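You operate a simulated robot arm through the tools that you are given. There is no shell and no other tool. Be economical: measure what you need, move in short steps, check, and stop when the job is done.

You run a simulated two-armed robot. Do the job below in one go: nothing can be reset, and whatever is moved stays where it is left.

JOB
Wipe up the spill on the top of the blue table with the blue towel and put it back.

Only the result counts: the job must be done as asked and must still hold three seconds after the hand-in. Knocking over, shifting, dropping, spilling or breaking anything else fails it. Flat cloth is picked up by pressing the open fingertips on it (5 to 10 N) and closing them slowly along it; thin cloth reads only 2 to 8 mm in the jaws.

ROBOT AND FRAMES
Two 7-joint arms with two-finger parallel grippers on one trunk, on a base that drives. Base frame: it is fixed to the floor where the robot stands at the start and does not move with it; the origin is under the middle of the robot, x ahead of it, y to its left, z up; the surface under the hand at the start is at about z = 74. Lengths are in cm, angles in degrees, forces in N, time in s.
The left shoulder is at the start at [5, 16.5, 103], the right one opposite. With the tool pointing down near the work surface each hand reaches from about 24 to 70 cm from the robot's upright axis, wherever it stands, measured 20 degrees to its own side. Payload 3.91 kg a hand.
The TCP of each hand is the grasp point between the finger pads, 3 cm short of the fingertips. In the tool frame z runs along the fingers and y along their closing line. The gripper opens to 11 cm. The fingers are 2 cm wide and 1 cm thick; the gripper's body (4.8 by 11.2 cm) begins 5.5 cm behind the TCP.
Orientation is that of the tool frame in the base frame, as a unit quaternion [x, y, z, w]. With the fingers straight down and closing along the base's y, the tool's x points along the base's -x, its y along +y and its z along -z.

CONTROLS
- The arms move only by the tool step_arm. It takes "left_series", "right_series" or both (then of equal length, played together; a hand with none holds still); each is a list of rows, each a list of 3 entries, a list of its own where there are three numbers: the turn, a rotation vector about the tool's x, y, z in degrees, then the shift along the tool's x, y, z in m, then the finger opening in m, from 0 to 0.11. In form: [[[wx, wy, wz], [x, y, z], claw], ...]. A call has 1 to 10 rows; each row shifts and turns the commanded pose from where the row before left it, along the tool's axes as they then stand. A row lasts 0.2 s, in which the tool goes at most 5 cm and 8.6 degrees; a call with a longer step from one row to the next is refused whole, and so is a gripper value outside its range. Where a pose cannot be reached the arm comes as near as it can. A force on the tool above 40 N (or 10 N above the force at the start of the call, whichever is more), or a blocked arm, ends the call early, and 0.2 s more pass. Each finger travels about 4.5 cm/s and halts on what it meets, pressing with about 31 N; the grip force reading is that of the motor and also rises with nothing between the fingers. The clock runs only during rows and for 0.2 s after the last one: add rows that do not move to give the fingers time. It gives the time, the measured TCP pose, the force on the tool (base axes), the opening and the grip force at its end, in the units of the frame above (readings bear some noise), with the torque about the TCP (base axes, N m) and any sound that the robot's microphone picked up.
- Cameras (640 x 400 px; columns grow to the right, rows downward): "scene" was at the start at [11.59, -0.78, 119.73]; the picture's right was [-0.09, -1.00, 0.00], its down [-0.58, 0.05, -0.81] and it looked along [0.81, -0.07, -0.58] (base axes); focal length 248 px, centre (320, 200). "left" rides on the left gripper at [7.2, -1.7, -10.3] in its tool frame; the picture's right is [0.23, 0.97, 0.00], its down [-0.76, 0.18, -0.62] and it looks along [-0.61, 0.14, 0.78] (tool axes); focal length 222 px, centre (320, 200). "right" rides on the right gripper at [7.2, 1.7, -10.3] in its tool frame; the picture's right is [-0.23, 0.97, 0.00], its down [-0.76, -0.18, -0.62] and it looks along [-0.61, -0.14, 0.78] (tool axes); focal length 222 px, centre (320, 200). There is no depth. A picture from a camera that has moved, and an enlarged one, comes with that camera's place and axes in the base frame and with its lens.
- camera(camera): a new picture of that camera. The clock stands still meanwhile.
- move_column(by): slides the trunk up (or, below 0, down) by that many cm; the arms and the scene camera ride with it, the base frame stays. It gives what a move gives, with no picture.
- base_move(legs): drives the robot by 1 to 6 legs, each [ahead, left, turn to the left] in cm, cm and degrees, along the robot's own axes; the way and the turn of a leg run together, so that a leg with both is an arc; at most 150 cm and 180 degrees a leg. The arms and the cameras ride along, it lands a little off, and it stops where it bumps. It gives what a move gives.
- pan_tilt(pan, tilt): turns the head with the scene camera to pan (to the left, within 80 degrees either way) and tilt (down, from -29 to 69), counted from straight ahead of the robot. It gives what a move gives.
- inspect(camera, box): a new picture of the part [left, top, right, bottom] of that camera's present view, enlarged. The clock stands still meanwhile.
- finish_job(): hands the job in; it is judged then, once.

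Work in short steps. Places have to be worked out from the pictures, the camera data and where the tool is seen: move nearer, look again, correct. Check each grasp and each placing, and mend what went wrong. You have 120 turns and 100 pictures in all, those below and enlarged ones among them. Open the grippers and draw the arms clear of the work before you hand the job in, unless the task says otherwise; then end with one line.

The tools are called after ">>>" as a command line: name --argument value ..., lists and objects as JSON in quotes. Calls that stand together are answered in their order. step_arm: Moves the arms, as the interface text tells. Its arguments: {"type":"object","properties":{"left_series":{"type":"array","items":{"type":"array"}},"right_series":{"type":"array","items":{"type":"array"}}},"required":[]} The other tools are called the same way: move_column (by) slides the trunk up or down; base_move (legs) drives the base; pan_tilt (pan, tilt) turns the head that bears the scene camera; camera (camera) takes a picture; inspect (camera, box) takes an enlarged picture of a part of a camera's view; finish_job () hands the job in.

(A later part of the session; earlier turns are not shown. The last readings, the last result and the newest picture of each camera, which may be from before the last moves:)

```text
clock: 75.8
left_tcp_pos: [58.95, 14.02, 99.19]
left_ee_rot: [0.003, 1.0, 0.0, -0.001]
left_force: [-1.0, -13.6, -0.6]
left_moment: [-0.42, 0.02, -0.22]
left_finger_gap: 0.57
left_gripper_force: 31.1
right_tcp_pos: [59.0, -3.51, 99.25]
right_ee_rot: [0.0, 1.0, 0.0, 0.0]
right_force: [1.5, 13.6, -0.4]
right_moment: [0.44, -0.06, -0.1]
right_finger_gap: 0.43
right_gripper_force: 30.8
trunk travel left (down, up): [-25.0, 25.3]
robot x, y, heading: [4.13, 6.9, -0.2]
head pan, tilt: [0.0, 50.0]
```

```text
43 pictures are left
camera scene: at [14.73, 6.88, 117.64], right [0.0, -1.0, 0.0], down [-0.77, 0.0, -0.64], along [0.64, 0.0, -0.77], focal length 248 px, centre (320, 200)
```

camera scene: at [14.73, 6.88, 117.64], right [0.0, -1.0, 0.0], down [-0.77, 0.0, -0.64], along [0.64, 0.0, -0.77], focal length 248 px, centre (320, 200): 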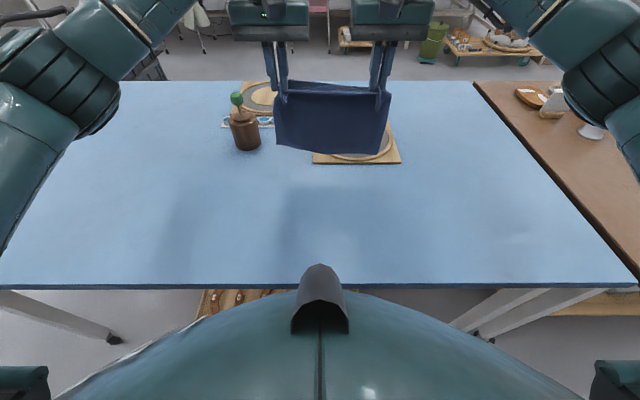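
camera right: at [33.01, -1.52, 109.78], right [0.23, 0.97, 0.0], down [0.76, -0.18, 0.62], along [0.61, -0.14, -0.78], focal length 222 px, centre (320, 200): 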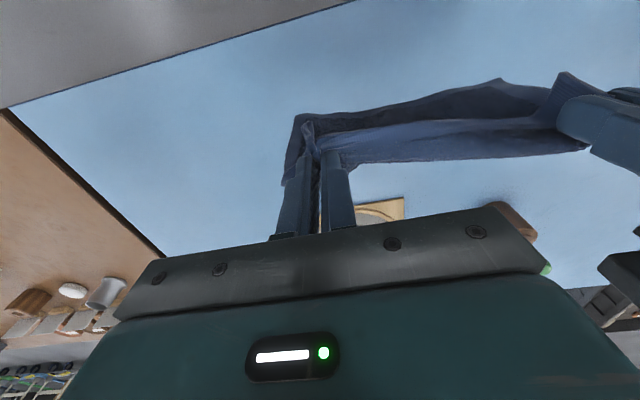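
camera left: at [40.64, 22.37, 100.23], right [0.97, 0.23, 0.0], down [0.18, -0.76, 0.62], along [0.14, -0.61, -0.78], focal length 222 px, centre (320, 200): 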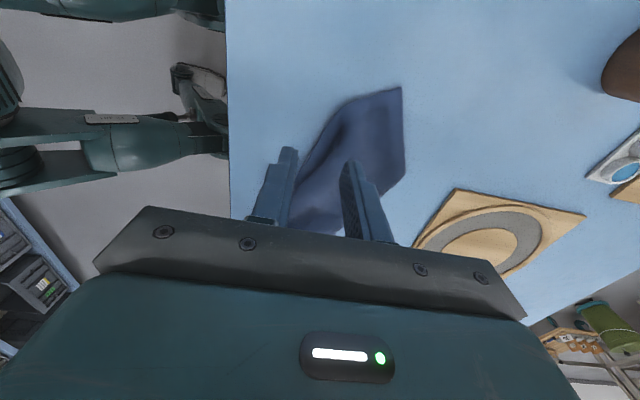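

Relax the tension a bit, lower until the far edge touches, then start laying at 45°.

>>> step_arm --left_series '[[[0, 0, 0], [0, -0.004, 0.015], 0.0], [[0, 0, 0], [0, 0, 0.02], 0.0], [[0, 0, 0], [0, 0, 0.01], 0.0], [[0, 0, 0], [0, 0, 0], 0.0], [[0, 0, 0], [0.011, 0, 0.01], 0.0], [[0, 0, 0], [0.011, 0, 0.01], 0.0], [[0, 0, 0], [0.011, 0, 0.01], 0.0], [[0, 0, 0], [0.011, 0, 0.01], 0.0], [[0, 0, 0], [0.011, 0, 0.01], 0.0], [[0, 0, 0], [0.011, 0, 0.01], 0.0]]' --right_series '[[[0, 0, 0], [0, 0, 0.015], 0.0], [[0, 0, 0], [0, 0, 0.02], 0.0], [[0, 0, 0], [0, 0, 0.01], 0.0], [[0, 0, 0], [0, 0, 0], 0.0], [[0, 0, 0], [0.011, 0, 0.01], 0.0], [[0, 0, 0], [0.011, 0, 0.01], 0.0], [[0, 0, 0], [0.011, 0, 0.01], 0.0], [[0, 0, 0], [0.011, 0, 0.01], 0.0], [[0, 0, 0], [0.011, 0, 0.01], 0.0], [[0, 0, 0], [0.011, 0, 0.01], 0.0]]'

>>> camera --camera "scene"

>>> camera --camera "left"

```text
clock: 78.0
left_tcp_pos: [52.26, 13.58, 88.82]
left_ee_rot: [0.002, 1.0, 0.0, -0.001]
left_force: [-1.0, -8.6, -0.5]
left_moment: [-0.22, 0.04, -0.12]
left_finger_gap: 0.52
left_gripper_force: 31.0
right_tcp_pos: [52.44, -3.42, 88.77]
right_ee_rot: [0.002, 1.0, 0.0, 0.0]
right_force: [1.1, 7.3, 0.9]
right_moment: [0.26, -0.02, -0.07]
right_finger_gap: 0.41
right_gripper_force: 30.9
trunk travel left (down, up): [-25.0, 25.3]
robot x, y, heading: [4.04, 7.04, -0.2]
head pan, tilt: [0.0, 50.0]
```

```text
42 pictures are left
camera scene: at [14.73, 6.88, 117.65], right [0.0, -1.0, 0.0], down [-0.77, 0.0, -0.64], along [0.64, 0.0, -0.77], focal length 248 px, centre (320, 200)
```

scene: 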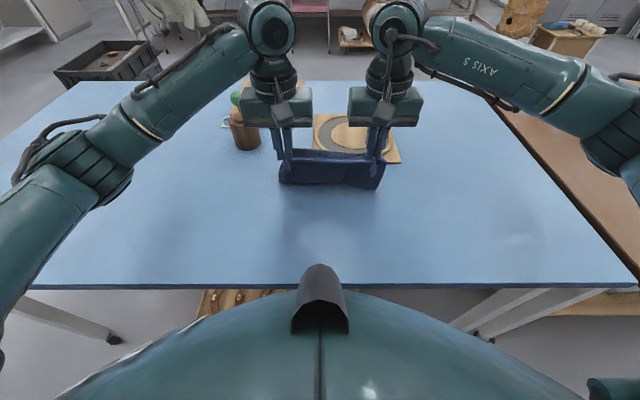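

```text
41 pictures are left
camera left: at [45.03, 11.92, 99.06], right [-0.22, 0.97, 0.0], down [0.76, 0.18, 0.62], along [0.61, 0.14, -0.78], focal length 222 px, centre (320, 200)
```

left: 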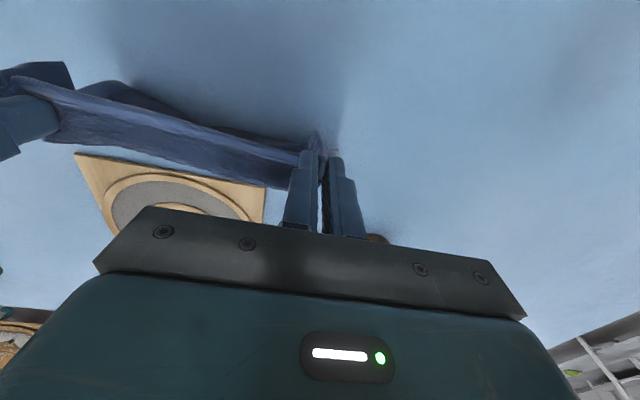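

The far edge is down around x≈59; continue laying to the end point.

>>> step_arm --left_series '[[[0, 0, 0], [0.012, 0, 0.012], 0.0], [[0, 0, 0], [0.012, 0, 0.012], 0.0], [[0, 0, 0], [0.012, 0, 0.012], 0.0], [[0, 0, 0], [0.012, 0, 0.012], 0.0], [[0, 0, 0], [0.012, 0, 0.012], 0.0], [[0, 0, 0], [0.012, 0, 0.012], 0.0], [[0, 0, 0], [0.012, 0, 0.012], 0.0], [[0, 0, 0], [0.012, 0, 0.012], 0.0], [[0, 0, 0], [0.012, 0, 0.01], 0.0], [[0, 0, 0], [0.009, 0, 0.003], 0.0]]' --right_series '[[[0, 0, 0], [0.012, 0, 0.012], 0.0], [[0, 0, 0], [0.012, 0, 0.012], 0.0], [[0, 0, 0], [0.012, 0, 0.012], 0.0], [[0, 0, 0], [0.012, 0, 0.012], 0.0], [[0, 0, 0], [0.012, 0, 0.012], 0.0], [[0, 0, 0], [0.012, 0, 0.012], 0.0], [[0, 0, 0], [0.012, 0, 0.012], 0.0], [[0, 0, 0], [0.012, 0, 0.012], 0.0], [[0, 0, 0], [0.012, 0, 0.01], 0.0], [[0, 0, 0], [0.009, 0, 0.003], 0.0]]'

>>> camera --camera "scene"

>>> camera --camera "left"

>>> camera --camera "right"

```text
clock: 80.2
left_tcp_pos: [40.46, 13.54, 77.97]
left_ee_rot: [0.002, 1.0, 0.001, -0.002]
left_force: [-0.8, -8.2, 0.4]
left_moment: [-0.28, 0.0, -0.18]
left_finger_gap: 0.53
left_gripper_force: 31.2
right_tcp_pos: [40.6, -3.49, 77.89]
right_ee_rot: [0.001, 1.0, 0.0, 0.001]
right_force: [1.5, 8.1, 1.7]
right_moment: [0.3, -0.02, -0.05]
right_finger_gap: 0.45
right_gripper_force: 31.1
trunk travel left (down, up): [-25.0, 25.3]
robot x, y, heading: [4.1, 6.81, -0.3]
head pan, tilt: [0.0, 50.0]
```

```text
40 pictures are left
camera scene: at [14.72, 6.88, 117.65], right [0.0, -1.0, 0.0], down [-0.77, 0.0, -0.64], along [0.64, 0.0, -0.77], focal length 248 px, centre (320, 200)
```

scene: 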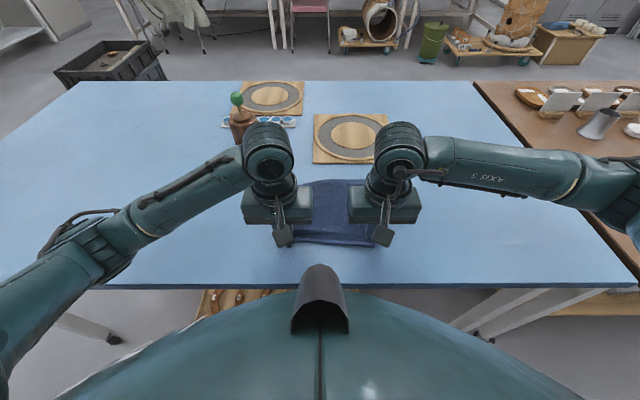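

```text
39 pictures are left
camera left: at [33.34, 11.96, 88.19], right [-0.22, 0.97, 0.0], down [0.76, 0.18, 0.62], along [0.61, 0.14, -0.78], focal length 222 px, centre (320, 200)
```

left: 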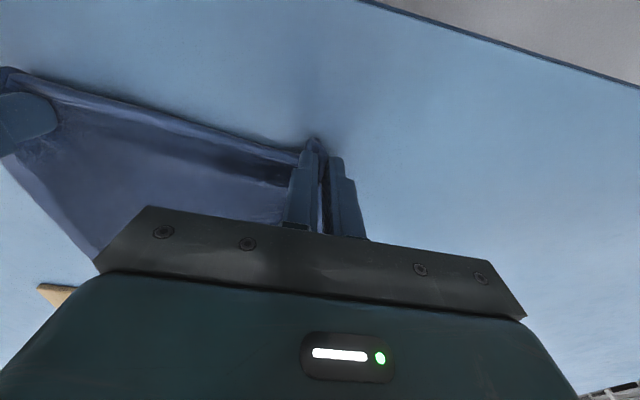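

```text
38 pictures are left
camera right: at [33.35, -1.8, 88.3], right [0.23, 0.97, 0.0], down [0.76, -0.18, 0.63], along [0.61, -0.14, -0.78], focal length 222 px, centre (320, 200)
```

right: 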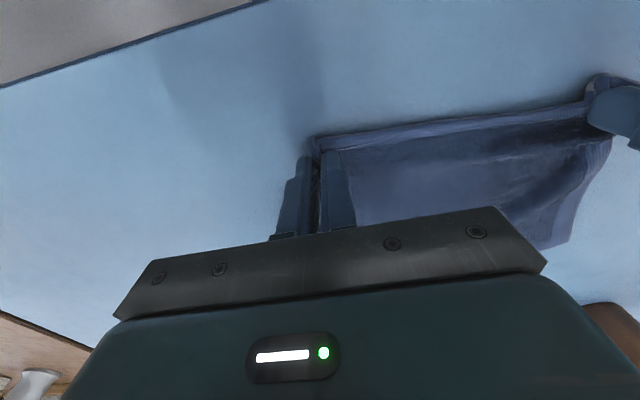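

Well laid. Lower to light contact and open the fingers slowly to spread the pinched folds back out.

>>> step_arm --left_series '[[[0, 0, 0], [0, 0, 0.004], 0.0], [[0, 0, 0], [0, 0, 0.0015], 0.0], [[0, 0, 0], [0, 0, 0], 0.0]]' --right_series '[[[0, 0, 0], [0, 0, 0.004], 0.0], [[0, 0, 0], [0, 0, 0.0015], 0.0], [[0, 0, 0], [0, 0, 0], 0.0]]'

>>> step_arm --left_series '[[[0, 0, 0], [0, 0, 0], 0.008], [[0, 0, 0], [0, 0, 0], 0.012], [[0, 0, 0], [0, 0, 0], 0.016], [[0, 0, 0], [0, 0, 0], 0.02], [[0, 0, 0], [0, 0, 0], 0.024], [[0, 0, 0], [0, 0, 0], 0.028], [[0, 0, 0], [0, 0, 0], 0.032], [[0, 0, 0], [0, 0, 0], 0.036], [[0, 0, 0], [0, 0, 0], 0.04], [[0, 0, 0], [0, 0, 0], 0.04]]' --right_series '[[[0, 0, 0], [0, 0, 0], 0.008], [[0, 0, 0], [0, 0, 0], 0.012], [[0, 0, 0], [0, 0, 0], 0.016], [[0, 0, 0], [0, 0, 0], 0.02], [[0, 0, 0], [0, 0, 0], 0.024], [[0, 0, 0], [0, 0, 0], 0.028], [[0, 0, 0], [0, 0, 0], 0.032], [[0, 0, 0], [0, 0, 0], 0.036], [[0, 0, 0], [0, 0, 0], 0.04], [[0, 0, 0], [0, 0, 0], 0.04]]'

```text
clock: 81.0
left_tcp_pos: [40.65, 13.55, 77.49]
left_ee_rot: [0.002, 1.0, 0.0, 0.001]
left_force: [-1.2, -9.3, 7.9]
left_moment: [-0.26, 0.02, -0.12]
left_finger_gap: 0.54
left_gripper_force: 31.2
right_tcp_pos: [40.73, -3.43, 77.51]
right_ee_rot: [0.002, 1.0, 0.001, 0.002]
right_force: [0.0, 4.5, 19.5]
right_moment: [0.19, -0.05, -0.06]
right_finger_gap: 0.43
right_gripper_force: 30.9
trunk travel left (down, up): [-25.0, 25.3]
robot x, y, heading: [4.08, 7.01, -0.1]
head pan, tilt: [0.0, 50.0]
```

```text
clock: 83.2
left_tcp_pos: [40.58, 13.64, 77.26]
left_ee_rot: [0.002, 1.0, 0.0, 0.001]
left_force: [0.3, 0.9, 4.1]
left_moment: [-0.03, 0.05, -0.04]
left_finger_gap: 3.94
left_gripper_force: 0.0
right_tcp_pos: [40.58, -3.42, 77.43]
right_ee_rot: [0.002, 1.0, 0.001, 0.002]
right_force: [-0.3, -4.9, 18.1]
right_moment: [0.24, -0.02, -0.02]
right_finger_gap: 3.79
right_gripper_force: 0.0
trunk travel left (down, up): [-25.0, 25.3]
robot x, y, heading: [4.36, 6.75, 0.2]
head pan, tilt: [0.0, 50.0]
```

Lift both hands straight up, then draw them aside to view the towel.

>>> step_arm --left_series '[[[0, 0, 0], [0, 0, -0.02], 0.04], [[0, 0, 0], [0, 0, -0.03], 0.04], [[0, 0, 0], [0, 0, -0.04], 0.04], [[0, 0, 0], [0, 0.03, -0.03], 0.04], [[0, 0, 0], [0, 0.04, -0.02], 0.04], [[0, 0, 0], [0, 0.04, -0.02], 0.04], [[0, 0, 0], [0, 0.04, 0], 0.04], [[0, 0, 0], [0, 0.04, 0], 0.04]]' --right_series '[[[0, 0, 0], [0, 0, -0.02], 0.04], [[0, 0, 0], [0, 0, -0.03], 0.04], [[0, 0, 0], [0, 0, -0.04], 0.04], [[0, 0, 0], [0, -0.03, -0.03], 0.04], [[0, 0, 0], [0, -0.04, -0.02], 0.04], [[0, 0, 0], [0, -0.04, -0.02], 0.04], [[0, 0, 0], [0, -0.04, 0], 0.04], [[0, 0, 0], [0, -0.04, 0], 0.04]]'

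>>> inspect --camera "scene" --box '[220, 130, 440, 290]'

>>> camera --camera "scene"

```text
clock: 85.0
left_tcp_pos: [40.56, 32.51, 93.28]
left_ee_rot: [0.002, 1.0, 0.0, -0.001]
left_force: [0.0, 0.3, 0.4]
left_moment: [0.01, 0.03, 0.01]
left_finger_gap: 3.99
left_gripper_force: 0.1
right_tcp_pos: [40.68, -22.72, 93.54]
right_ee_rot: [0.0, 1.0, 0.001, 0.001]
right_force: [-0.5, 0.0, 0.4]
right_moment: [-0.01, 0.0, 0.04]
right_finger_gap: 4.03
right_gripper_force: 0.1
trunk travel left (down, up): [-25.0, 25.3]
robot x, y, heading: [4.11, 7.03, -0.1]
head pan, tilt: [0.0, 50.0]
```

```text
2.50 times, centred on (330, 210) of scene
camera zoom: at [14.71, 6.88, 117.65], right [0.0, -1.0, 0.0], down [-0.77, 0.0, -0.64], along [0.64, 0.0, -0.77], focal length 621 px, centre (295, 175)
```

zoom: 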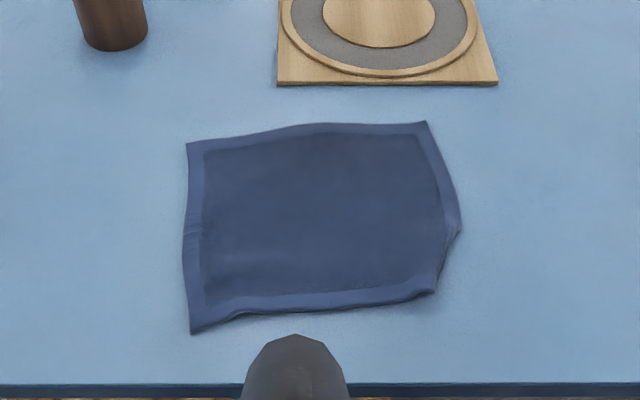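

```text
36 pictures are left
camera scene: at [14.71, 6.88, 117.65], right [0.0, -1.0, 0.0], down [-0.77, 0.0, -0.64], along [0.64, 0.0, -0.77], focal length 248 px, centre (320, 200)
```

scene: 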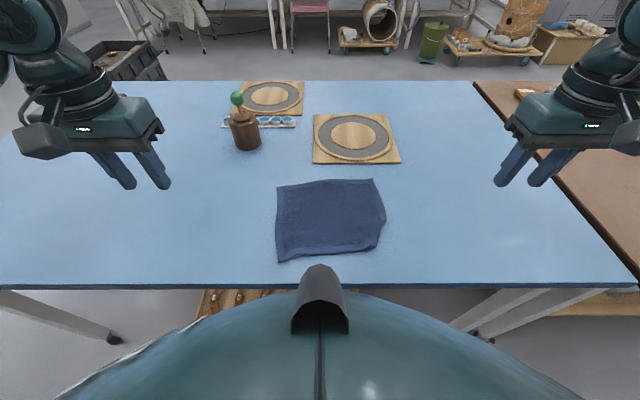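

The towel is back nearly exactly (corners within ~2 cm), except the near-right corner is tucked. Zoom in on it.

>>> inspect --camera "scene" --box '[340, 190, 420, 255]'

>>> camera --camera "right"

```text
6.15 times, centred on (380, 222) of scene
camera zoom: at [14.71, 6.88, 117.65], right [0.0, -1.0, 0.0], down [-0.77, 0.0, -0.64], along [0.64, 0.0, -0.77], focal length 1528 px, centre (-49, 62)
```

zoom: 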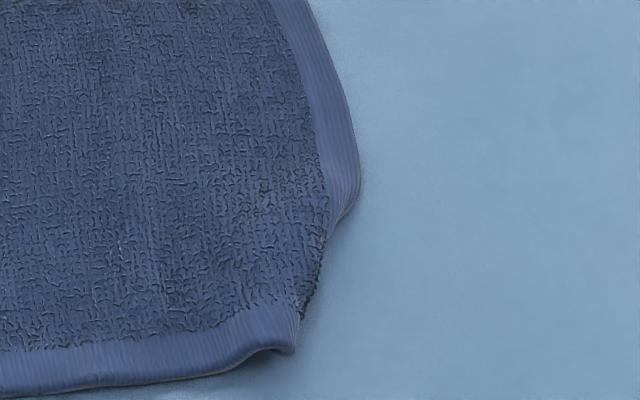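

```text
34 pictures are left
camera right: at [33.38, -21.02, 103.99], right [0.23, 0.97, 0.0], down [0.76, -0.18, 0.62], along [0.61, -0.14, -0.78], focal length 222 px, centre (320, 200)
```

right: 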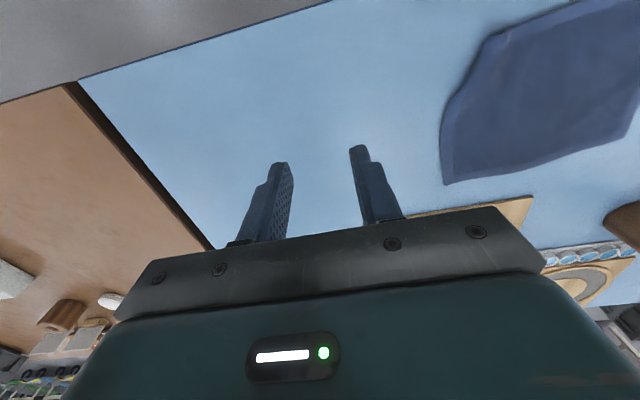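

The corner is folded under. I'll pinch the top layer near the fold at (42,-3), lift it, and lay it back moving inward so the flap flips out.

>>> step_arm --right_series '[[[0, 0, 0], [-0.0022, 0.0328, 0.01], 0.03], [[0, 0, 0], [-0.0022, 0.0328, 0.01], 0.03], [[0, 0, 0], [-0.0022, 0.0328, 0.01], 0.03], [[0, 0, 0], [-0.0022, 0.0328, 0.02], 0.03], [[0, 0, 0], [-0.0022, 0.0328, 0.03], 0.03], [[0, 0, 0], [-0.002, 0.0328, 0.04], 0.03], [[0, 0, 0], [0, 0, 0.03], 0.03], [[0, 0, 0], [0, 0, 0.007], 0.03], [[0, 0, 0], [0, 0, 0.002], 0.03], [[0, 0, 0], [0, 0, 0], 0.03]]'

```text
refused: row 6 steps farther than a row can; nothing moved
```

>>> step_arm --right_series '[[[0, 0, 0], [-0.0022, 0.0328, 0.01], 0.03], [[0, 0, 0], [-0.0022, 0.0328, 0.01], 0.03], [[0, 0, 0], [-0.0022, 0.0328, 0.02], 0.03], [[0, 0, 0], [-0.0022, 0.0328, 0.02], 0.03], [[0, 0, 0], [-0.0022, 0.0328, 0.03], 0.03], [[0, 0, 0], [-0.002, 0.0328, 0.03], 0.03], [[0, 0, 0], [0, 0, 0.03], 0.03], [[0, 0, 0], [0, 0, 0.006], 0.03], [[0, 0, 0], [0, 0, 0.002], 0.03], [[0, 0, 0], [0, 0, 0], 0.03]]'

```text
clock: 87.2
left_tcp_pos: [40.58, 32.49, 93.29]
left_ee_rot: [0.002, 1.0, 0.0, -0.001]
left_force: [-0.7, -0.1, 0.0]
left_moment: [-0.03, 0.05, 0.0]
left_finger_gap: 4.0
left_gripper_force: 0.1
right_tcp_pos: [42.04, -2.83, 77.51]
right_ee_rot: [0.001, 1.0, 0.001, 0.001]
right_force: [-1.2, 0.2, 5.9]
right_moment: [-0.11, 0.04, 0.0]
right_finger_gap: 2.97
right_gripper_force: 0.1
trunk travel left (down, up): [-25.0, 25.3]
robot x, y, heading: [4.36, 7.28, 0.0]
head pan, tilt: [0.0, 50.0]
```

Contact at 6 N; close slowly, then lift 6 cm.

>>> step_arm --right_series '[[[0, 0, 0], [0, 0, 0.0005], 0.027], [[0, 0, 0], [0, 0, 0], 0.024], [[0, 0, 0], [0, 0, 0], 0.02], [[0, 0, 0], [0, 0, 0], 0.016], [[0, 0, 0], [0, 0, 0], 0.012], [[0, 0, 0], [0, 0, 0], 0.008], [[0, 0, 0], [0, 0, 0], 0.004], [[0, 0, 0], [0, 0, 0], 0.0], [[0, 0, 0], [0, 0, 0], 0.0]]'

>>> step_arm --right_series '[[[0, 0, 0], [0, 0, -0.015], 0.0], [[0, 0, 0], [0, 0, -0.02], 0.0], [[0, 0, 0], [0, 0, -0.02], 0.0], [[0, 0, 0], [0, 0, -0.01], 0.0], [[0, 0, 0], [0, 0, 0], 0.0]]'

>>> camera --camera "right"

>>> inspect --camera "scene" --box '[260, 150, 440, 270]'

```text
clock: 89.2
left_tcp_pos: [40.62, 32.55, 93.31]
left_ee_rot: [0.001, 1.0, 0.0, 0.0]
left_force: [-0.8, 0.3, -0.3]
left_moment: [0.02, 0.02, -0.01]
left_finger_gap: 4.02
left_gripper_force: 0.0
right_tcp_pos: [41.96, -2.82, 77.49]
right_ee_rot: [0.001, 1.0, 0.0, 0.001]
right_force: [-1.0, 1.2, 6.7]
right_moment: [-0.02, 0.05, -0.01]
right_finger_gap: 0.45
right_gripper_force: 31.3
trunk travel left (down, up): [-25.0, 25.3]
robot x, y, heading: [4.31, 6.75, -0.1]
head pan, tilt: [0.0, 50.0]
```

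```text
clock: 90.4
left_tcp_pos: [40.68, 32.48, 93.25]
left_ee_rot: [0.001, 1.0, -0.001, -0.001]
left_force: [0.1, 0.1, -0.6]
left_moment: [0.03, -0.01, 0.0]
left_finger_gap: 3.99
left_gripper_force: 0.0
right_tcp_pos: [41.86, -2.73, 84.15]
right_ee_rot: [0.001, 1.0, 0.0, 0.001]
right_force: [0.1, -0.2, -0.5]
right_moment: [0.0, -0.01, 0.01]
right_finger_gap: 0.42
right_gripper_force: 30.8
trunk travel left (down, up): [-25.0, 25.3]
robot x, y, heading: [4.33, 6.78, 0.1]
head pan, tilt: [0.0, 50.0]
```

```text
33 pictures are left
camera right: at [34.55, -1.06, 94.6], right [0.23, 0.97, 0.0], down [0.76, -0.18, 0.62], along [0.61, -0.14, -0.78], focal length 222 px, centre (320, 200)
```

right: 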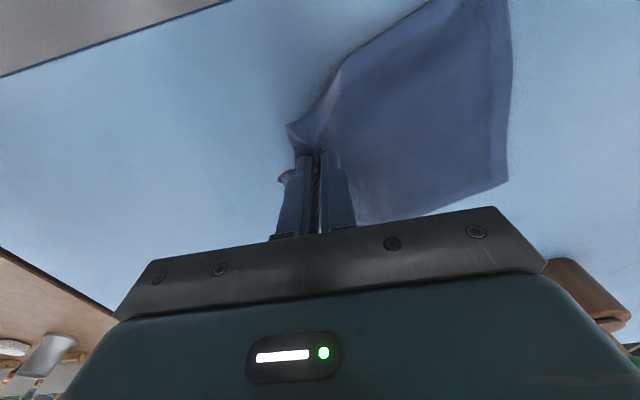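

```text
3.33 times, centred on (350, 210) of scene
camera zoom: at [14.73, 6.88, 117.64], right [0.0, -1.0, 0.0], down [-0.77, 0.0, -0.64], along [0.64, 0.0, -0.77], focal length 828 px, centre (220, 167)
```

zoom: 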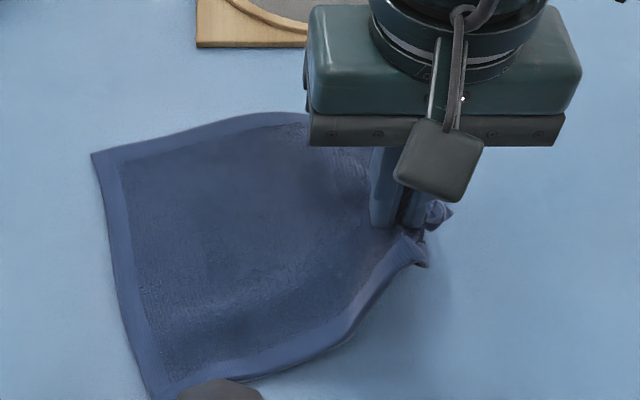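

The flap hangs free. Move outward a little, lower so the flap touches, then finish moving inward.

>>> step_arm --right_series '[[[0, 0, 0], [0.012, -0.02, 0], 0.0], [[0, 0, 0], [0.012, -0.02, 0.01], 0.0], [[0, 0, 0], [0, 0, 0.015], 0.0], [[0, 0, 0], [0, 0, 0.01], 0.0], [[0, 0, 0], [-0.008, 0.01, 0.008], 0.0], [[0, 0, 0], [-0.008, 0.01, 0.008], 0.0], [[0, 0, 0], [-0.006, 0.01, 0.008], 0.0], [[0, 0, 0], [0, 0.003, 0.005], 0.0], [[0, 0, 0], [0, 0, 0], 0.0]]'

>>> inspect --camera "scene" --box '[260, 150, 440, 270]'

>>> camera --camera "right"

```text
clock: 92.4
left_tcp_pos: [40.59, 32.49, 93.25]
left_ee_rot: [0.002, 1.0, 0.001, 0.0]
left_force: [-0.5, -0.5, 0.8]
left_moment: [-0.01, 0.05, 0.0]
left_finger_gap: 3.97
left_gripper_force: 0.1
right_tcp_pos: [41.82, -3.58, 77.84]
right_ee_rot: [0.002, 1.0, 0.001, 0.004]
right_force: [0.8, -6.7, 27.6]
right_moment: [-0.2, 0.04, 0.04]
right_finger_gap: 0.37
right_gripper_force: 30.8
trunk travel left (down, up): [-25.0, 25.3]
robot x, y, heading: [4.11, 6.85, -0.1]
head pan, tilt: [0.0, 50.0]
```

```text
3.33 times, centred on (350, 210) of scene
camera zoom: at [14.59, 6.87, 117.7], right [0.0, -1.0, 0.0], down [-0.77, 0.0, -0.64], along [0.64, 0.0, -0.77], focal length 828 px, centre (220, 167)
```

zoom: 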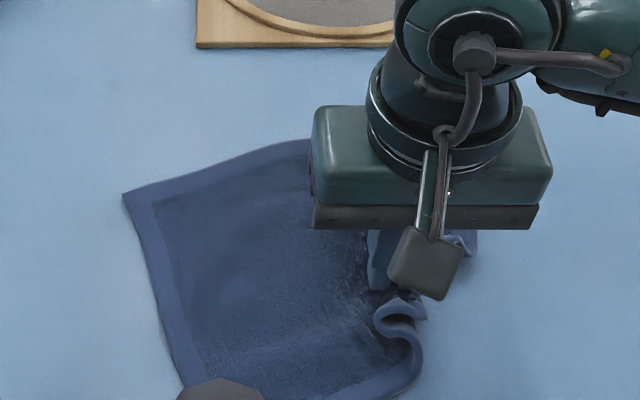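

```text
30 pictures are left
camera right: at [34.44, -1.84, 88.23], right [0.23, 0.97, 0.0], down [0.76, -0.18, 0.63], along [0.61, -0.14, -0.78], focal length 222 px, centre (320, 200)
```

right: 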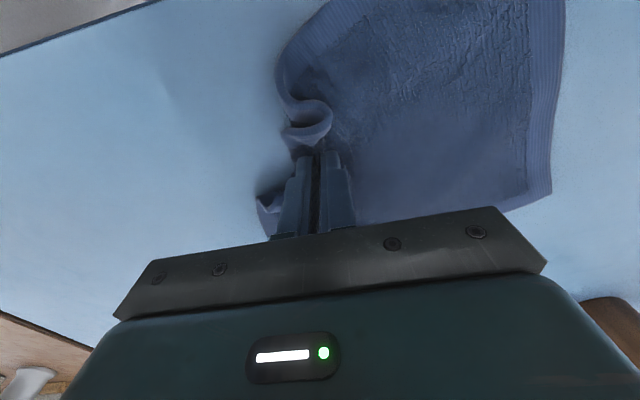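

Release with a slow opening, lift, and look.

>>> step_arm --right_series '[[[0, 0, 0], [0, 0, -0.002], 0.005], [[0, 0, 0], [0, 0, 0], 0.012], [[0, 0, 0], [0, 0, 0], 0.02], [[0, 0, 0], [0, 0, 0], 0.03], [[0, 0, 0], [0, 0, -0.02], 0.04], [[0, 0, 0], [0, 0, -0.04], 0.04], [[0, 0, 0], [0, 0, -0.04], 0.04], [[0, 0, 0], [0, -0.04, -0.02], 0.04], [[0, 0, 0], [0, -0.04, -0.02], 0.04], [[0, 0, 0], [0, -0.04, 0], 0.04]]'

>>> base_move --legs '[[-6, -6, 0]]'

>>> inspect --camera "scene" --box '[220, 130, 440, 290]'

```text
clock: 94.6
left_tcp_pos: [40.6, 32.49, 93.21]
left_ee_rot: [0.001, 1.0, 0.0, -0.001]
left_force: [0.2, 0.1, 0.2]
left_moment: [0.02, 0.03, 0.02]
left_finger_gap: 3.99
left_gripper_force: 0.0
right_tcp_pos: [41.61, -15.48, 92.1]
right_ee_rot: [0.001, 1.0, 0.0, 0.0]
right_force: [0.0, -0.2, -1.2]
right_moment: [0.02, 0.01, 0.01]
right_finger_gap: 4.0
right_gripper_force: 0.0
trunk travel left (down, up): [-25.0, 25.3]
robot x, y, heading: [4.55, 6.77, -0.2]
head pan, tilt: [0.0, 50.0]
```

```text
clock: 95.8
left_tcp_pos: [34.62, 26.71, 93.24]
left_ee_rot: [0.002, 1.0, 0.001, 0.0]
left_force: [-0.3, 0.6, 0.5]
left_moment: [0.03, 0.03, -0.01]
left_finger_gap: 4.02
left_gripper_force: 0.0
right_tcp_pos: [35.49, -21.43, 91.91]
right_ee_rot: [0.002, 1.0, -0.001, 0.0]
right_force: [0.1, 0.0, 0.4]
right_moment: [0.0, 0.01, -0.02]
right_finger_gap: 4.0
right_gripper_force: 0.0
trunk travel left (down, up): [-25.0, 25.3]
robot x, y, heading: [-1.83, 1.16, -0.2]
head pan, tilt: [0.0, 50.0]
```

```text
2.50 times, centred on (330, 210) of scene
camera zoom: at [8.68, 0.95, 117.65], right [0.0, -1.0, 0.0], down [-0.77, 0.0, -0.64], along [0.64, 0.0, -0.77], focal length 621 px, centre (295, 175)
```

zoom: 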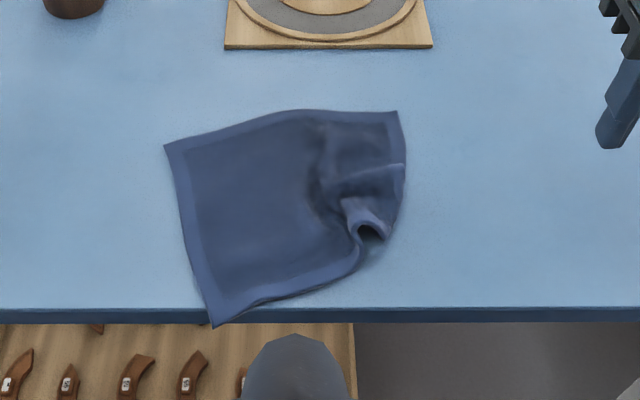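

Worse: it is now bunched and rotated. Better idea: re-grip the two far corners (FL≈(48.9,13.3), FR≈(53.7,-9.3)), lift so the tucked corner hangs free, then lay near edge first moving away. Hover over the far corners.

>>> step_arm --left_series '[[[0, 0, 0], [-0.01575, -0.02075, 0.01], 0.03], [[0, 0, 0], [-0.01575, -0.02075, 0.01], 0.03], [[0, 0, 0], [-0.01575, -0.02075, 0.015], 0.03], [[0, 0, 0], [-0.01575, -0.02075, 0.02], 0.03], [[0, 0, 0], [-0.01575, -0.02075, 0.02], 0.03], [[0, 0, 0], [-0.01575, -0.02075, 0.02], 0.03], [[0, 0, 0], [-0.01575, -0.02075, 0.02], 0.03], [[0, 0, 0], [-0.01575, -0.02075, 0.012], 0.03], [[0, 0, 0], [0, 0, 0], 0.03]]' --right_series '[[[0, 0, 0], [-0.01925, 0.018, 0.01], 0.03], [[0, 0, 0], [-0.01925, 0.018, 0.01], 0.03], [[0, 0, 0], [-0.01925, 0.018, 0.01], 0.03], [[0, 0, 0], [-0.01925, 0.018, 0.014], 0.03], [[0, 0, 0], [-0.01925, 0.018, 0.02], 0.03], [[0, 0, 0], [-0.01925, 0.018, 0.02], 0.03], [[0, 0, 0], [-0.01925, 0.018, 0.02], 0.03], [[0, 0, 0], [-0.01925, 0.018, 0.01], 0.03], [[0, 0, 0], [0, 0, 0], 0.03]]'

>>> camera --camera "left"

>>> camera --camera "right"

```text
clock: 97.8
left_tcp_pos: [47.42, 10.0, 80.61]
left_ee_rot: [0.002, 1.0, 0.0, -0.001]
left_force: [0.0, 0.2, -0.2]
left_moment: [0.01, -0.02, -0.01]
left_finger_gap: 3.01
left_gripper_force: 0.0
right_tcp_pos: [51.1, -7.15, 80.53]
right_ee_rot: [0.002, 1.0, 0.0, 0.0]
right_force: [-0.1, 0.0, 0.6]
right_moment: [0.0, -0.02, -0.01]
right_finger_gap: 3.0
right_gripper_force: 0.2
trunk travel left (down, up): [-25.0, 25.3]
robot x, y, heading: [-2.3, 1.13, -0.2]
head pan, tilt: [0.0, 50.0]
```

```text
28 pictures are left
camera left: at [40.11, 8.38, 90.81], right [-0.22, 0.97, 0.0], down [0.76, 0.17, 0.62], along [0.61, 0.14, -0.78], focal length 222 px, centre (320, 200)
```

left: 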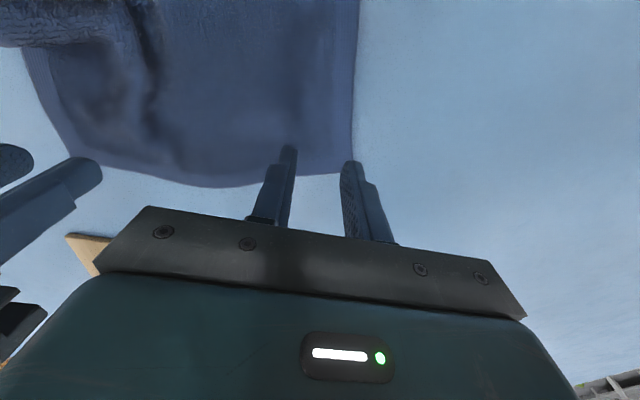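

```text
27 pictures are left
camera right: at [43.75, -5.45, 90.98], right [0.23, 0.97, 0.0], down [0.76, -0.18, 0.62], along [0.61, -0.14, -0.78], focal length 222 px, centre (320, 200)
```

right: 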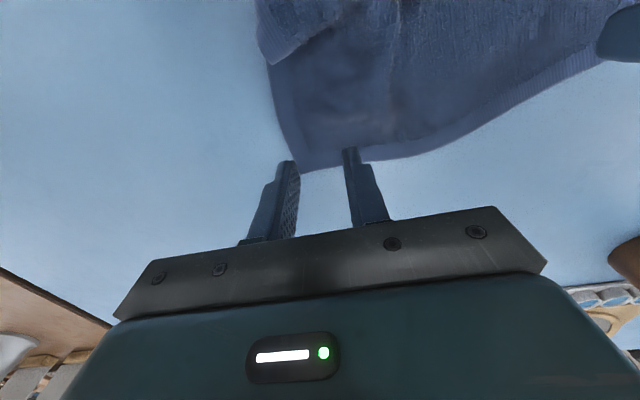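

Corners confirmed. Adjust y slightly and lower to contact.

>>> step_arm --left_series '[[[0, 0, 0], [0, 0.004, 0.01], 0.03], [[0, 0, 0], [0, 0, 0.015], 0.03], [[0, 0, 0], [0, 0, 0.005], 0.03], [[0, 0, 0], [0, 0, 0.002], 0.03], [[0, 0, 0], [0, 0, 0], 0.03]]' --right_series '[[[0, 0, 0], [0, 0.01, 0.01], 0.03], [[0, 0, 0], [0, 0, 0.014], 0.03], [[0, 0, 0], [0, 0, 0.005], 0.03], [[0, 0, 0], [0, 0, 0.002], 0.03], [[0, 0, 0], [0, 0, 0], 0.03]]'

```text
clock: 99.0
left_tcp_pos: [47.22, 10.36, 77.37]
left_ee_rot: [0.001, 1.0, 0.0, 0.001]
left_force: [-1.0, 0.4, 2.9]
left_moment: [0.02, 0.0, -0.01]
left_finger_gap: 3.01
left_gripper_force: 0.1
right_tcp_pos: [50.95, -6.17, 77.52]
right_ee_rot: [0.001, 1.0, 0.0, 0.001]
right_force: [0.9, 0.7, 1.6]
right_moment: [0.02, 0.01, 0.02]
right_finger_gap: 3.0
right_gripper_force: 0.1
trunk travel left (down, up): [-25.0, 25.3]
robot x, y, heading: [-1.77, 1.07, -0.0]
head pan, tilt: [0.0, 50.0]
```

Just touching; press ~1 mm more, then close slowly.

>>> step_arm --left_series '[[[0, 0, 0], [0, 0, 0.0006], 0.03], [[0, 0, 0], [0, 0, 0], 0.03]]' --right_series '[[[0, 0, 0], [0, 0, 0.002], 0.03], [[0, 0, 0], [0, 0, 0], 0.03]]'

>>> step_arm --left_series '[[[0, 0, 0], [0, 0, 0], 0.027], [[0, 0, 0], [0, 0, 0], 0.024], [[0, 0, 0], [0, 0, 0], 0.021], [[0, 0, 0], [0, 0, 0], 0.018], [[0, 0, 0], [0, 0, 0], 0.014], [[0, 0, 0], [0, 0, 0], 0.01], [[0, 0, 0], [0, 0, 0], 0.006], [[0, 0, 0], [0, 0, 0], 0.002], [[0, 0, 0], [0, 0, 0], 0.0], [[0, 0, 0], [0, 0, 0], 0.0]]' --right_series '[[[0, 0, 0], [0, 0, 0], 0.027], [[0, 0, 0], [0, 0, 0], 0.024], [[0, 0, 0], [0, 0, 0], 0.021], [[0, 0, 0], [0, 0, 0], 0.018], [[0, 0, 0], [0, 0, 0], 0.014], [[0, 0, 0], [0, 0, 0], 0.01], [[0, 0, 0], [0, 0, 0], 0.006], [[0, 0, 0], [0, 0, 0], 0.002], [[0, 0, 0], [0, 0, 0], 0.0], [[0, 0, 0], [0, 0, 0], 0.0]]'

```text
clock: 99.6
left_tcp_pos: [47.25, 10.31, 77.4]
left_ee_rot: [0.001, 1.0, 0.0, 0.001]
left_force: [1.0, 0.4, 5.1]
left_moment: [0.02, 0.05, -0.01]
left_finger_gap: 3.03
left_gripper_force: 0.1
right_tcp_pos: [50.77, -6.07, 77.42]
right_ee_rot: [0.001, 1.0, 0.001, 0.001]
right_force: [0.1, -1.1, 4.0]
right_moment: [-0.04, 0.01, 0.02]
right_finger_gap: 3.01
right_gripper_force: 0.1
trunk travel left (down, up): [-25.0, 25.3]
robot x, y, heading: [-1.94, 0.74, 0.0]
head pan, tilt: [0.0, 50.0]
```

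```text
clock: 101.8
left_tcp_pos: [47.19, 10.26, 77.38]
left_ee_rot: [0.002, 1.0, -0.001, 0.0]
left_force: [3.1, -8.2, 5.5]
left_moment: [-0.27, -0.07, 0.05]
left_finger_gap: 0.41
left_gripper_force: 31.8
right_tcp_pos: [50.91, -6.07, 77.41]
right_ee_rot: [0.001, 1.0, 0.001, 0.001]
right_force: [-1.5, 8.2, 3.7]
right_moment: [0.23, 0.06, -0.03]
right_finger_gap: 0.37
right_gripper_force: 31.1
trunk travel left (down, up): [-25.0, 25.3]
robot x, y, heading: [-1.82, 0.97, -0.2]
head pan, tilt: [0.0, 50.0]
```

Both gripped (4 mm). Lift 20 cm, squaring the hands to the same x and centring on y≈3.9.

>>> step_arm --left_series '[[[0, 0, 0], [0, -0.002, -0.005], 0.0], [[0, 0, 0], [0, 0, -0.02], 0.0], [[0, 0, 0], [-0.003, 0.003, -0.025], 0.0], [[0, 0, 0], [-0.003, 0.003, -0.025], 0.0], [[0, 0, 0], [-0.003, 0.003, -0.025], 0.0], [[0, 0, 0], [-0.003, 0.003, -0.025], 0.0], [[0, 0, 0], [-0.003, 0.003, -0.025], 0.0], [[0, 0, 0], [-0.003, 0.003, -0.025], 0.0], [[0, 0, 0], [0, 0, -0.025], 0.0], [[0, 0, 0], [0, 0, 0], 0.0]]' --right_series '[[[0, 0, 0], [0, 0.002, -0.005], 0.0], [[0, 0, 0], [0, 0, -0.02], 0.0], [[0, 0, 0], [0.003, 0.003, -0.025], 0.0], [[0, 0, 0], [0.003, 0.003, -0.025], 0.0], [[0, 0, 0], [0.003, 0.003, -0.025], 0.0], [[0, 0, 0], [0.003, 0.003, -0.025], 0.0], [[0, 0, 0], [0.003, 0.003, -0.025], 0.0], [[0, 0, 0], [0.003, 0.003, -0.025], 0.0], [[0, 0, 0], [0, 0, -0.025], 0.0], [[0, 0, 0], [0, 0, 0], 0.0]]'

>>> inspect --camera "scene" --box '[180, 60, 460, 260]'

>>> camera --camera "right"

```text
clock: 104.0
left_tcp_pos: [48.89, 12.05, 97.36]
left_ee_rot: [0.002, 1.0, 0.001, -0.001]
left_force: [0.0, -1.2, -0.4]
left_moment: [0.0, -0.01, 0.02]
left_finger_gap: 0.42
left_gripper_force: 31.1
right_tcp_pos: [49.26, -4.11, 97.32]
right_ee_rot: [0.002, 1.0, 0.0, 0.002]
right_force: [0.2, 0.9, 0.5]
right_moment: [0.0, 0.01, 0.0]
right_finger_gap: 0.37
right_gripper_force: 31.0
trunk travel left (down, up): [-25.0, 25.3]
robot x, y, heading: [-1.55, 1.15, -0.4]
head pan, tilt: [0.0, 50.0]
```

```text
2.00 times, centred on (320, 160) of scene
camera zoom: at [8.7, 0.97, 117.64], right [0.0, -1.0, 0.0], down [-0.77, 0.0, -0.64], along [0.64, 0.0, -0.77], focal length 497 px, centre (320, 280)
```

zoom: 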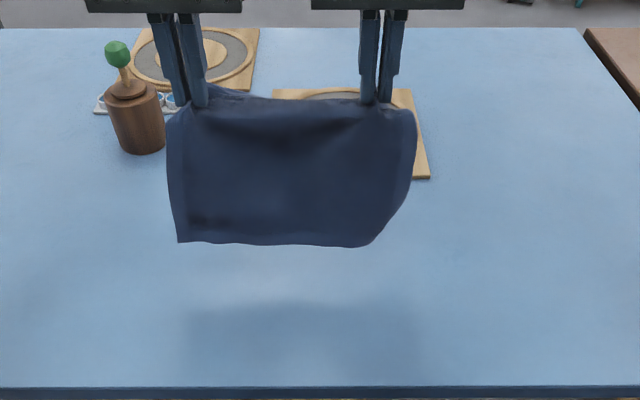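

```text
25 pictures are left
camera right: at [41.97, -2.35, 107.73], right [0.23, 0.97, 0.0], down [0.76, -0.18, 0.62], along [0.61, -0.14, -0.78], focal length 222 px, centre (320, 200)
```

right: 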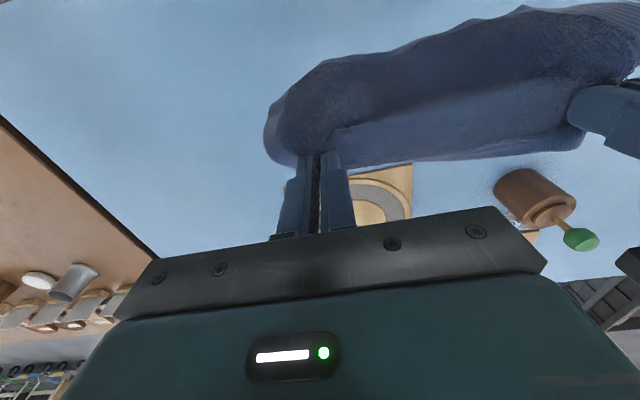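

The near-right corner still curls behind. Shake the towel fore-aft to free it.

>>> step_arm --left_series '[[[0, 0, 0], [0.045, 0, 0], 0.0], [[0, 0, 0], [0.045, 0, 0], 0.0], [[0, 0, 0], [-0.045, 0, 0], 0.0], [[0, 0, 0], [0.045, 0, 0], 0.0], [[0, 0, 0], [-0.045, 0, 0], 0.0], [[0, 0, 0], [0, 0, -0.04], 0.0], [[0, 0, 0], [0, 0, 0.04], 0.0], [[0, 0, 0], [0, 0, -0.04], 0.0], [[0, 0, 0], [0, 0, 0.04], 0.0], [[0, 0, 0], [0, 0, 0], 0.0]]' --right_series '[[[0, 0, 0], [0.045, 0, 0], 0.0], [[0, 0, 0], [0.045, 0, 0], 0.0], [[0, 0, 0], [-0.045, 0, 0], 0.0], [[0, 0, 0], [0.045, 0, 0], 0.0], [[0, 0, 0], [-0.045, 0, 0], 0.0], [[0, 0, 0], [0, 0, -0.04], 0.0], [[0, 0, 0], [0, 0, 0.04], 0.0], [[0, 0, 0], [0, 0, -0.04], 0.0], [[0, 0, 0], [0, 0, 0.04], 0.0], [[0, 0, 0], [0, 0, 0], 0.0]]'

>>> inspect --camera "scene" --box '[180, 60, 460, 260]'

```text
clock: 106.2
left_tcp_pos: [44.44, 12.05, 97.31]
left_ee_rot: [0.002, 1.0, 0.0, -0.001]
left_force: [0.3, -0.1, 0.0]
left_moment: [0.04, -0.02, 0.01]
left_finger_gap: 0.42
left_gripper_force: 31.1
right_tcp_pos: [44.74, -3.9, 97.29]
right_ee_rot: [0.001, 1.0, 0.0, 0.001]
right_force: [-0.8, 0.7, -0.6]
right_moment: [-0.02, -0.01, 0.03]
right_finger_gap: 0.38
right_gripper_force: 30.9
trunk travel left (down, up): [-25.0, 25.3]
robot x, y, heading: [-1.86, 1.03, -0.3]
head pan, tilt: [0.0, 50.0]
```

```text
2.00 times, centred on (320, 160) of scene
camera zoom: at [8.72, 0.98, 117.64], right [0.0, -1.0, 0.0], down [-0.77, 0.0, -0.64], along [0.64, 0.0, -0.77], focal length 497 px, centre (320, 280)
```

zoom: 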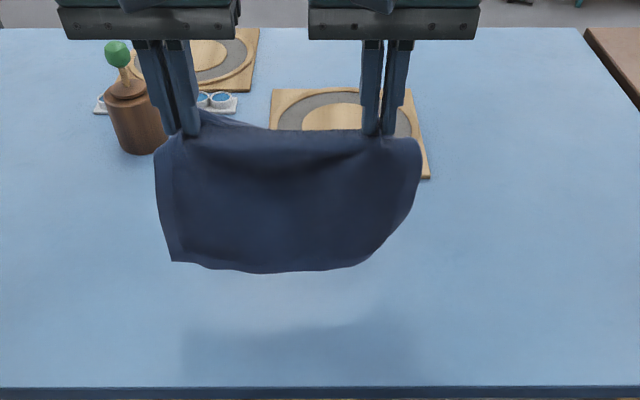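

Plan: lay near-edge first close to the table's front and 5 cm to the right, then drag the towel (+5,+5) cm so table friction pulls the under-flap out. First position.

>>> step_arm --left_series '[[[0, 0, 0], [0.0212, -0.01, 0], 0.0], [[0, 0, 0], [0.0212, -0.01, 0], 0.0], [[0, 0, 0], [0.0212, -0.01, 0], 0.0], [[0, 0, 0], [0.0212, -0.01, 0], 0.0], [[0, 0, 0], [0.018, -0.01, 0], 0.0], [[0, 0, 0], [0, 0, 0], 0.0], [[0, 0, 0], [0, 0, 0.012], 0.0], [[0, 0, 0], [0, 0, 0.012], 0.0], [[0, 0, 0], [0, 0, 0], 0.0]]' --right_series '[[[0, 0, 0], [0.0212, -0.01, 0], 0.0], [[0, 0, 0], [0.0212, -0.01, 0], 0.0], [[0, 0, 0], [0.0212, -0.01, 0], 0.0], [[0, 0, 0], [0.0212, -0.01, 0], 0.0], [[0, 0, 0], [0.018, -0.01, 0], 0.0], [[0, 0, 0], [0, 0, 0], 0.0], [[0, 0, 0], [0, 0, 0.012], 0.0], [[0, 0, 0], [0, 0, 0.012], 0.0], [[0, 0, 0], [0, 0, 0], 0.0]]'

>>> step_arm --left_series '[[[0, 0, 0], [-0.0165, 0, 0.0165], 0.0], [[0, 0, 0], [-0.0165, 0, 0.0165], 0.0], [[0, 0, 0], [-0.0165, 0, 0.0165], 0.0], [[0, 0, 0], [-0.0165, 0, 0.0165], 0.0], [[0, 0, 0], [-0.0165, 0, 0.0165], 0.0], [[0, 0, 0], [-0.0165, 0, 0.0165], 0.0], [[0, 0, 0], [-0.0165, 0, 0.0165], 0.0], [[0, 0, 0], [-0.0165, 0, 0.0165], 0.0], [[0, 0, 0], [-0.0165, 0, 0.0165], 0.0], [[0, 0, 0], [-0.0165, 0, 0.015], 0.0]]' --right_series '[[[0, 0, 0], [-0.0165, 0, 0.0165], 0.0], [[0, 0, 0], [-0.0165, 0, 0.0165], 0.0], [[0, 0, 0], [-0.0165, 0, 0.0165], 0.0], [[0, 0, 0], [-0.0165, 0, 0.0165], 0.0], [[0, 0, 0], [-0.0165, 0, 0.0165], 0.0], [[0, 0, 0], [-0.0165, 0, 0.0165], 0.0], [[0, 0, 0], [-0.0165, 0, 0.0165], 0.0], [[0, 0, 0], [-0.0165, 0, 0.0165], 0.0], [[0, 0, 0], [-0.0165, 0, 0.0165], 0.0], [[0, 0, 0], [-0.0165, 0, 0.015], 0.0]]'

>>> camera --camera "scene"

```text
clock: 108.2
left_tcp_pos: [34.17, 6.95, 94.84]
left_ee_rot: [0.002, 1.0, 0.001, -0.001]
left_force: [-0.5, -0.3, -0.2]
left_moment: [0.02, -0.01, 0.03]
left_finger_gap: 0.44
left_gripper_force: 30.5
right_tcp_pos: [34.46, -8.92, 94.81]
right_ee_rot: [0.002, 1.0, 0.001, 0.0]
right_force: [0.8, 0.3, 0.4]
right_moment: [-0.02, 0.01, 0.03]
right_finger_gap: 0.35
right_gripper_force: 30.8
trunk travel left (down, up): [-25.0, 25.3]
robot x, y, heading: [-1.75, 1.26, -0.4]
head pan, tilt: [0.0, 50.0]
```

```text
clock: 110.4
left_tcp_pos: [50.61, 6.87, 78.41]
left_ee_rot: [0.002, 1.0, 0.0, -0.001]
left_force: [0.7, -1.2, 0.0]
left_moment: [0.0, 0.0, -0.02]
left_finger_gap: 0.42
left_gripper_force: 30.7
right_tcp_pos: [50.79, -8.92, 78.51]
right_ee_rot: [0.002, 1.0, 0.0, 0.001]
right_force: [-0.1, 0.1, 0.5]
right_moment: [-0.04, 0.01, 0.02]
right_finger_gap: 0.34
right_gripper_force: 31.1
trunk travel left (down, up): [-25.0, 25.3]
robot x, y, heading: [-2.11, 1.18, -0.3]
head pan, tilt: [0.0, 50.0]
```

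```text
23 pictures are left
camera scene: at [8.71, 0.97, 117.64], right [0.0, -1.0, 0.0], down [-0.77, 0.0, -0.64], along [0.64, 0.0, -0.77], focal length 248 px, centre (320, 200)
```

scene: 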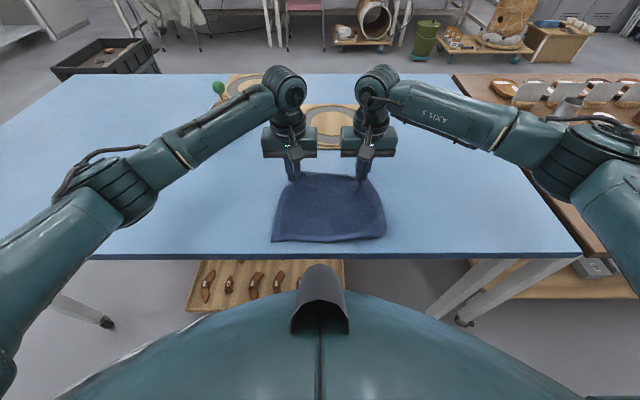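

It looks like the near-right corner came out. Zoom in.

>>> inspect --camera "scene" --box '[250, 160, 410, 260]'

```text
4.00 times, centred on (330, 210) of scene
camera zoom: at [8.71, 0.97, 117.64], right [0.0, -1.0, 0.0], down [-0.77, 0.0, -0.64], along [0.64, 0.0, -0.77], focal length 993 px, centre (280, 160)
```

zoom: 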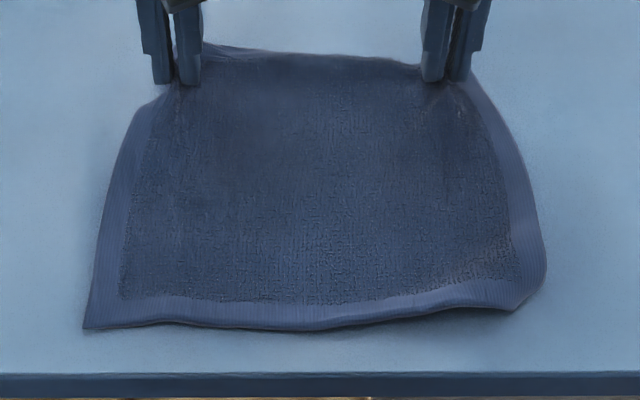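

Nearly complete. Now drag (+5,+5) cm to the final place, which should pull the rest of the flap out.

>>> step_arm --left_series '[[[0, 0, 0], [-0.007, 0.008, 0], 0.0], [[0, 0, 0], [-0.007, 0.008, 0], 0.0], [[0, 0, 0], [-0.007, 0.008, 0.001], 0.0], [[0, 0, 0], [-0.007, 0.008, 0.001], 0.0], [[0, 0, 0], [-0.007, 0.008, 0.001], 0.0], [[0, 0, 0], [-0.007, 0.008, 0], 0.0], [[0, 0, 0], [-0.007, 0.006, 0], 0.0], [[0, 0, 0], [0, 0, 0], 0.0]]' --right_series '[[[0, 0, 0], [-0.007, 0.007, 0], 0.0], [[0, 0, 0], [-0.007, 0.007, 0], 0.0], [[0, 0, 0], [-0.007, 0.007, 0.001], 0.0], [[0, 0, 0], [-0.007, 0.007, 0.001], 0.0], [[0, 0, 0], [-0.007, 0.007, 0.001], 0.0], [[0, 0, 0], [-0.007, 0.007, 0], 0.0], [[0, 0, 0], [-0.007, 0.006, 0], 0.0], [[0, 0, 0], [0, 0, 0], 0.0]]'

>>> inspect --camera "scene" --box '[230, 140, 410, 260]'

```text
clock: 112.2
left_tcp_pos: [55.57, 12.44, 78.23]
left_ee_rot: [0.003, 1.0, -0.001, -0.001]
left_force: [0.3, -6.8, 0.0]
left_moment: [-0.19, 0.0, 0.05]
left_finger_gap: 0.41
left_gripper_force: 30.9
right_tcp_pos: [55.73, -4.11, 78.3]
right_ee_rot: [0.0, 1.0, 0.001, 0.001]
right_force: [0.0, 7.0, 0.1]
right_moment: [0.13, 0.0, 0.0]
right_finger_gap: 0.36
right_gripper_force: 30.9
trunk travel left (down, up): [-25.0, 25.3]
robot x, y, heading: [-1.81, 0.78, -0.0]
head pan, tilt: [0.0, 50.0]
```

```text
3.33 times, centred on (320, 200) of scene
camera zoom: at [8.7, 0.97, 117.64], right [0.0, -1.0, 0.0], down [-0.77, 0.0, -0.64], along [0.64, 0.0, -0.77], focal length 828 px, centre (320, 200)
```

zoom: 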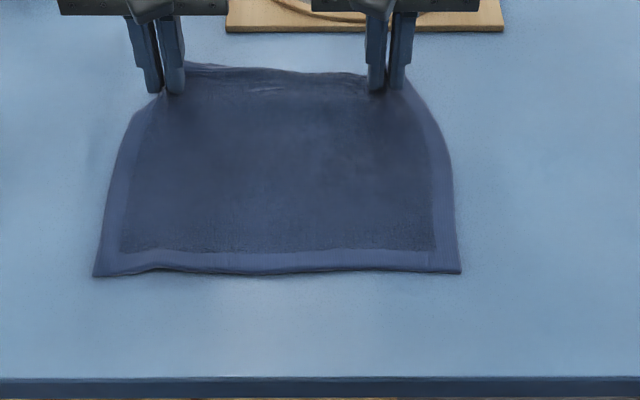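

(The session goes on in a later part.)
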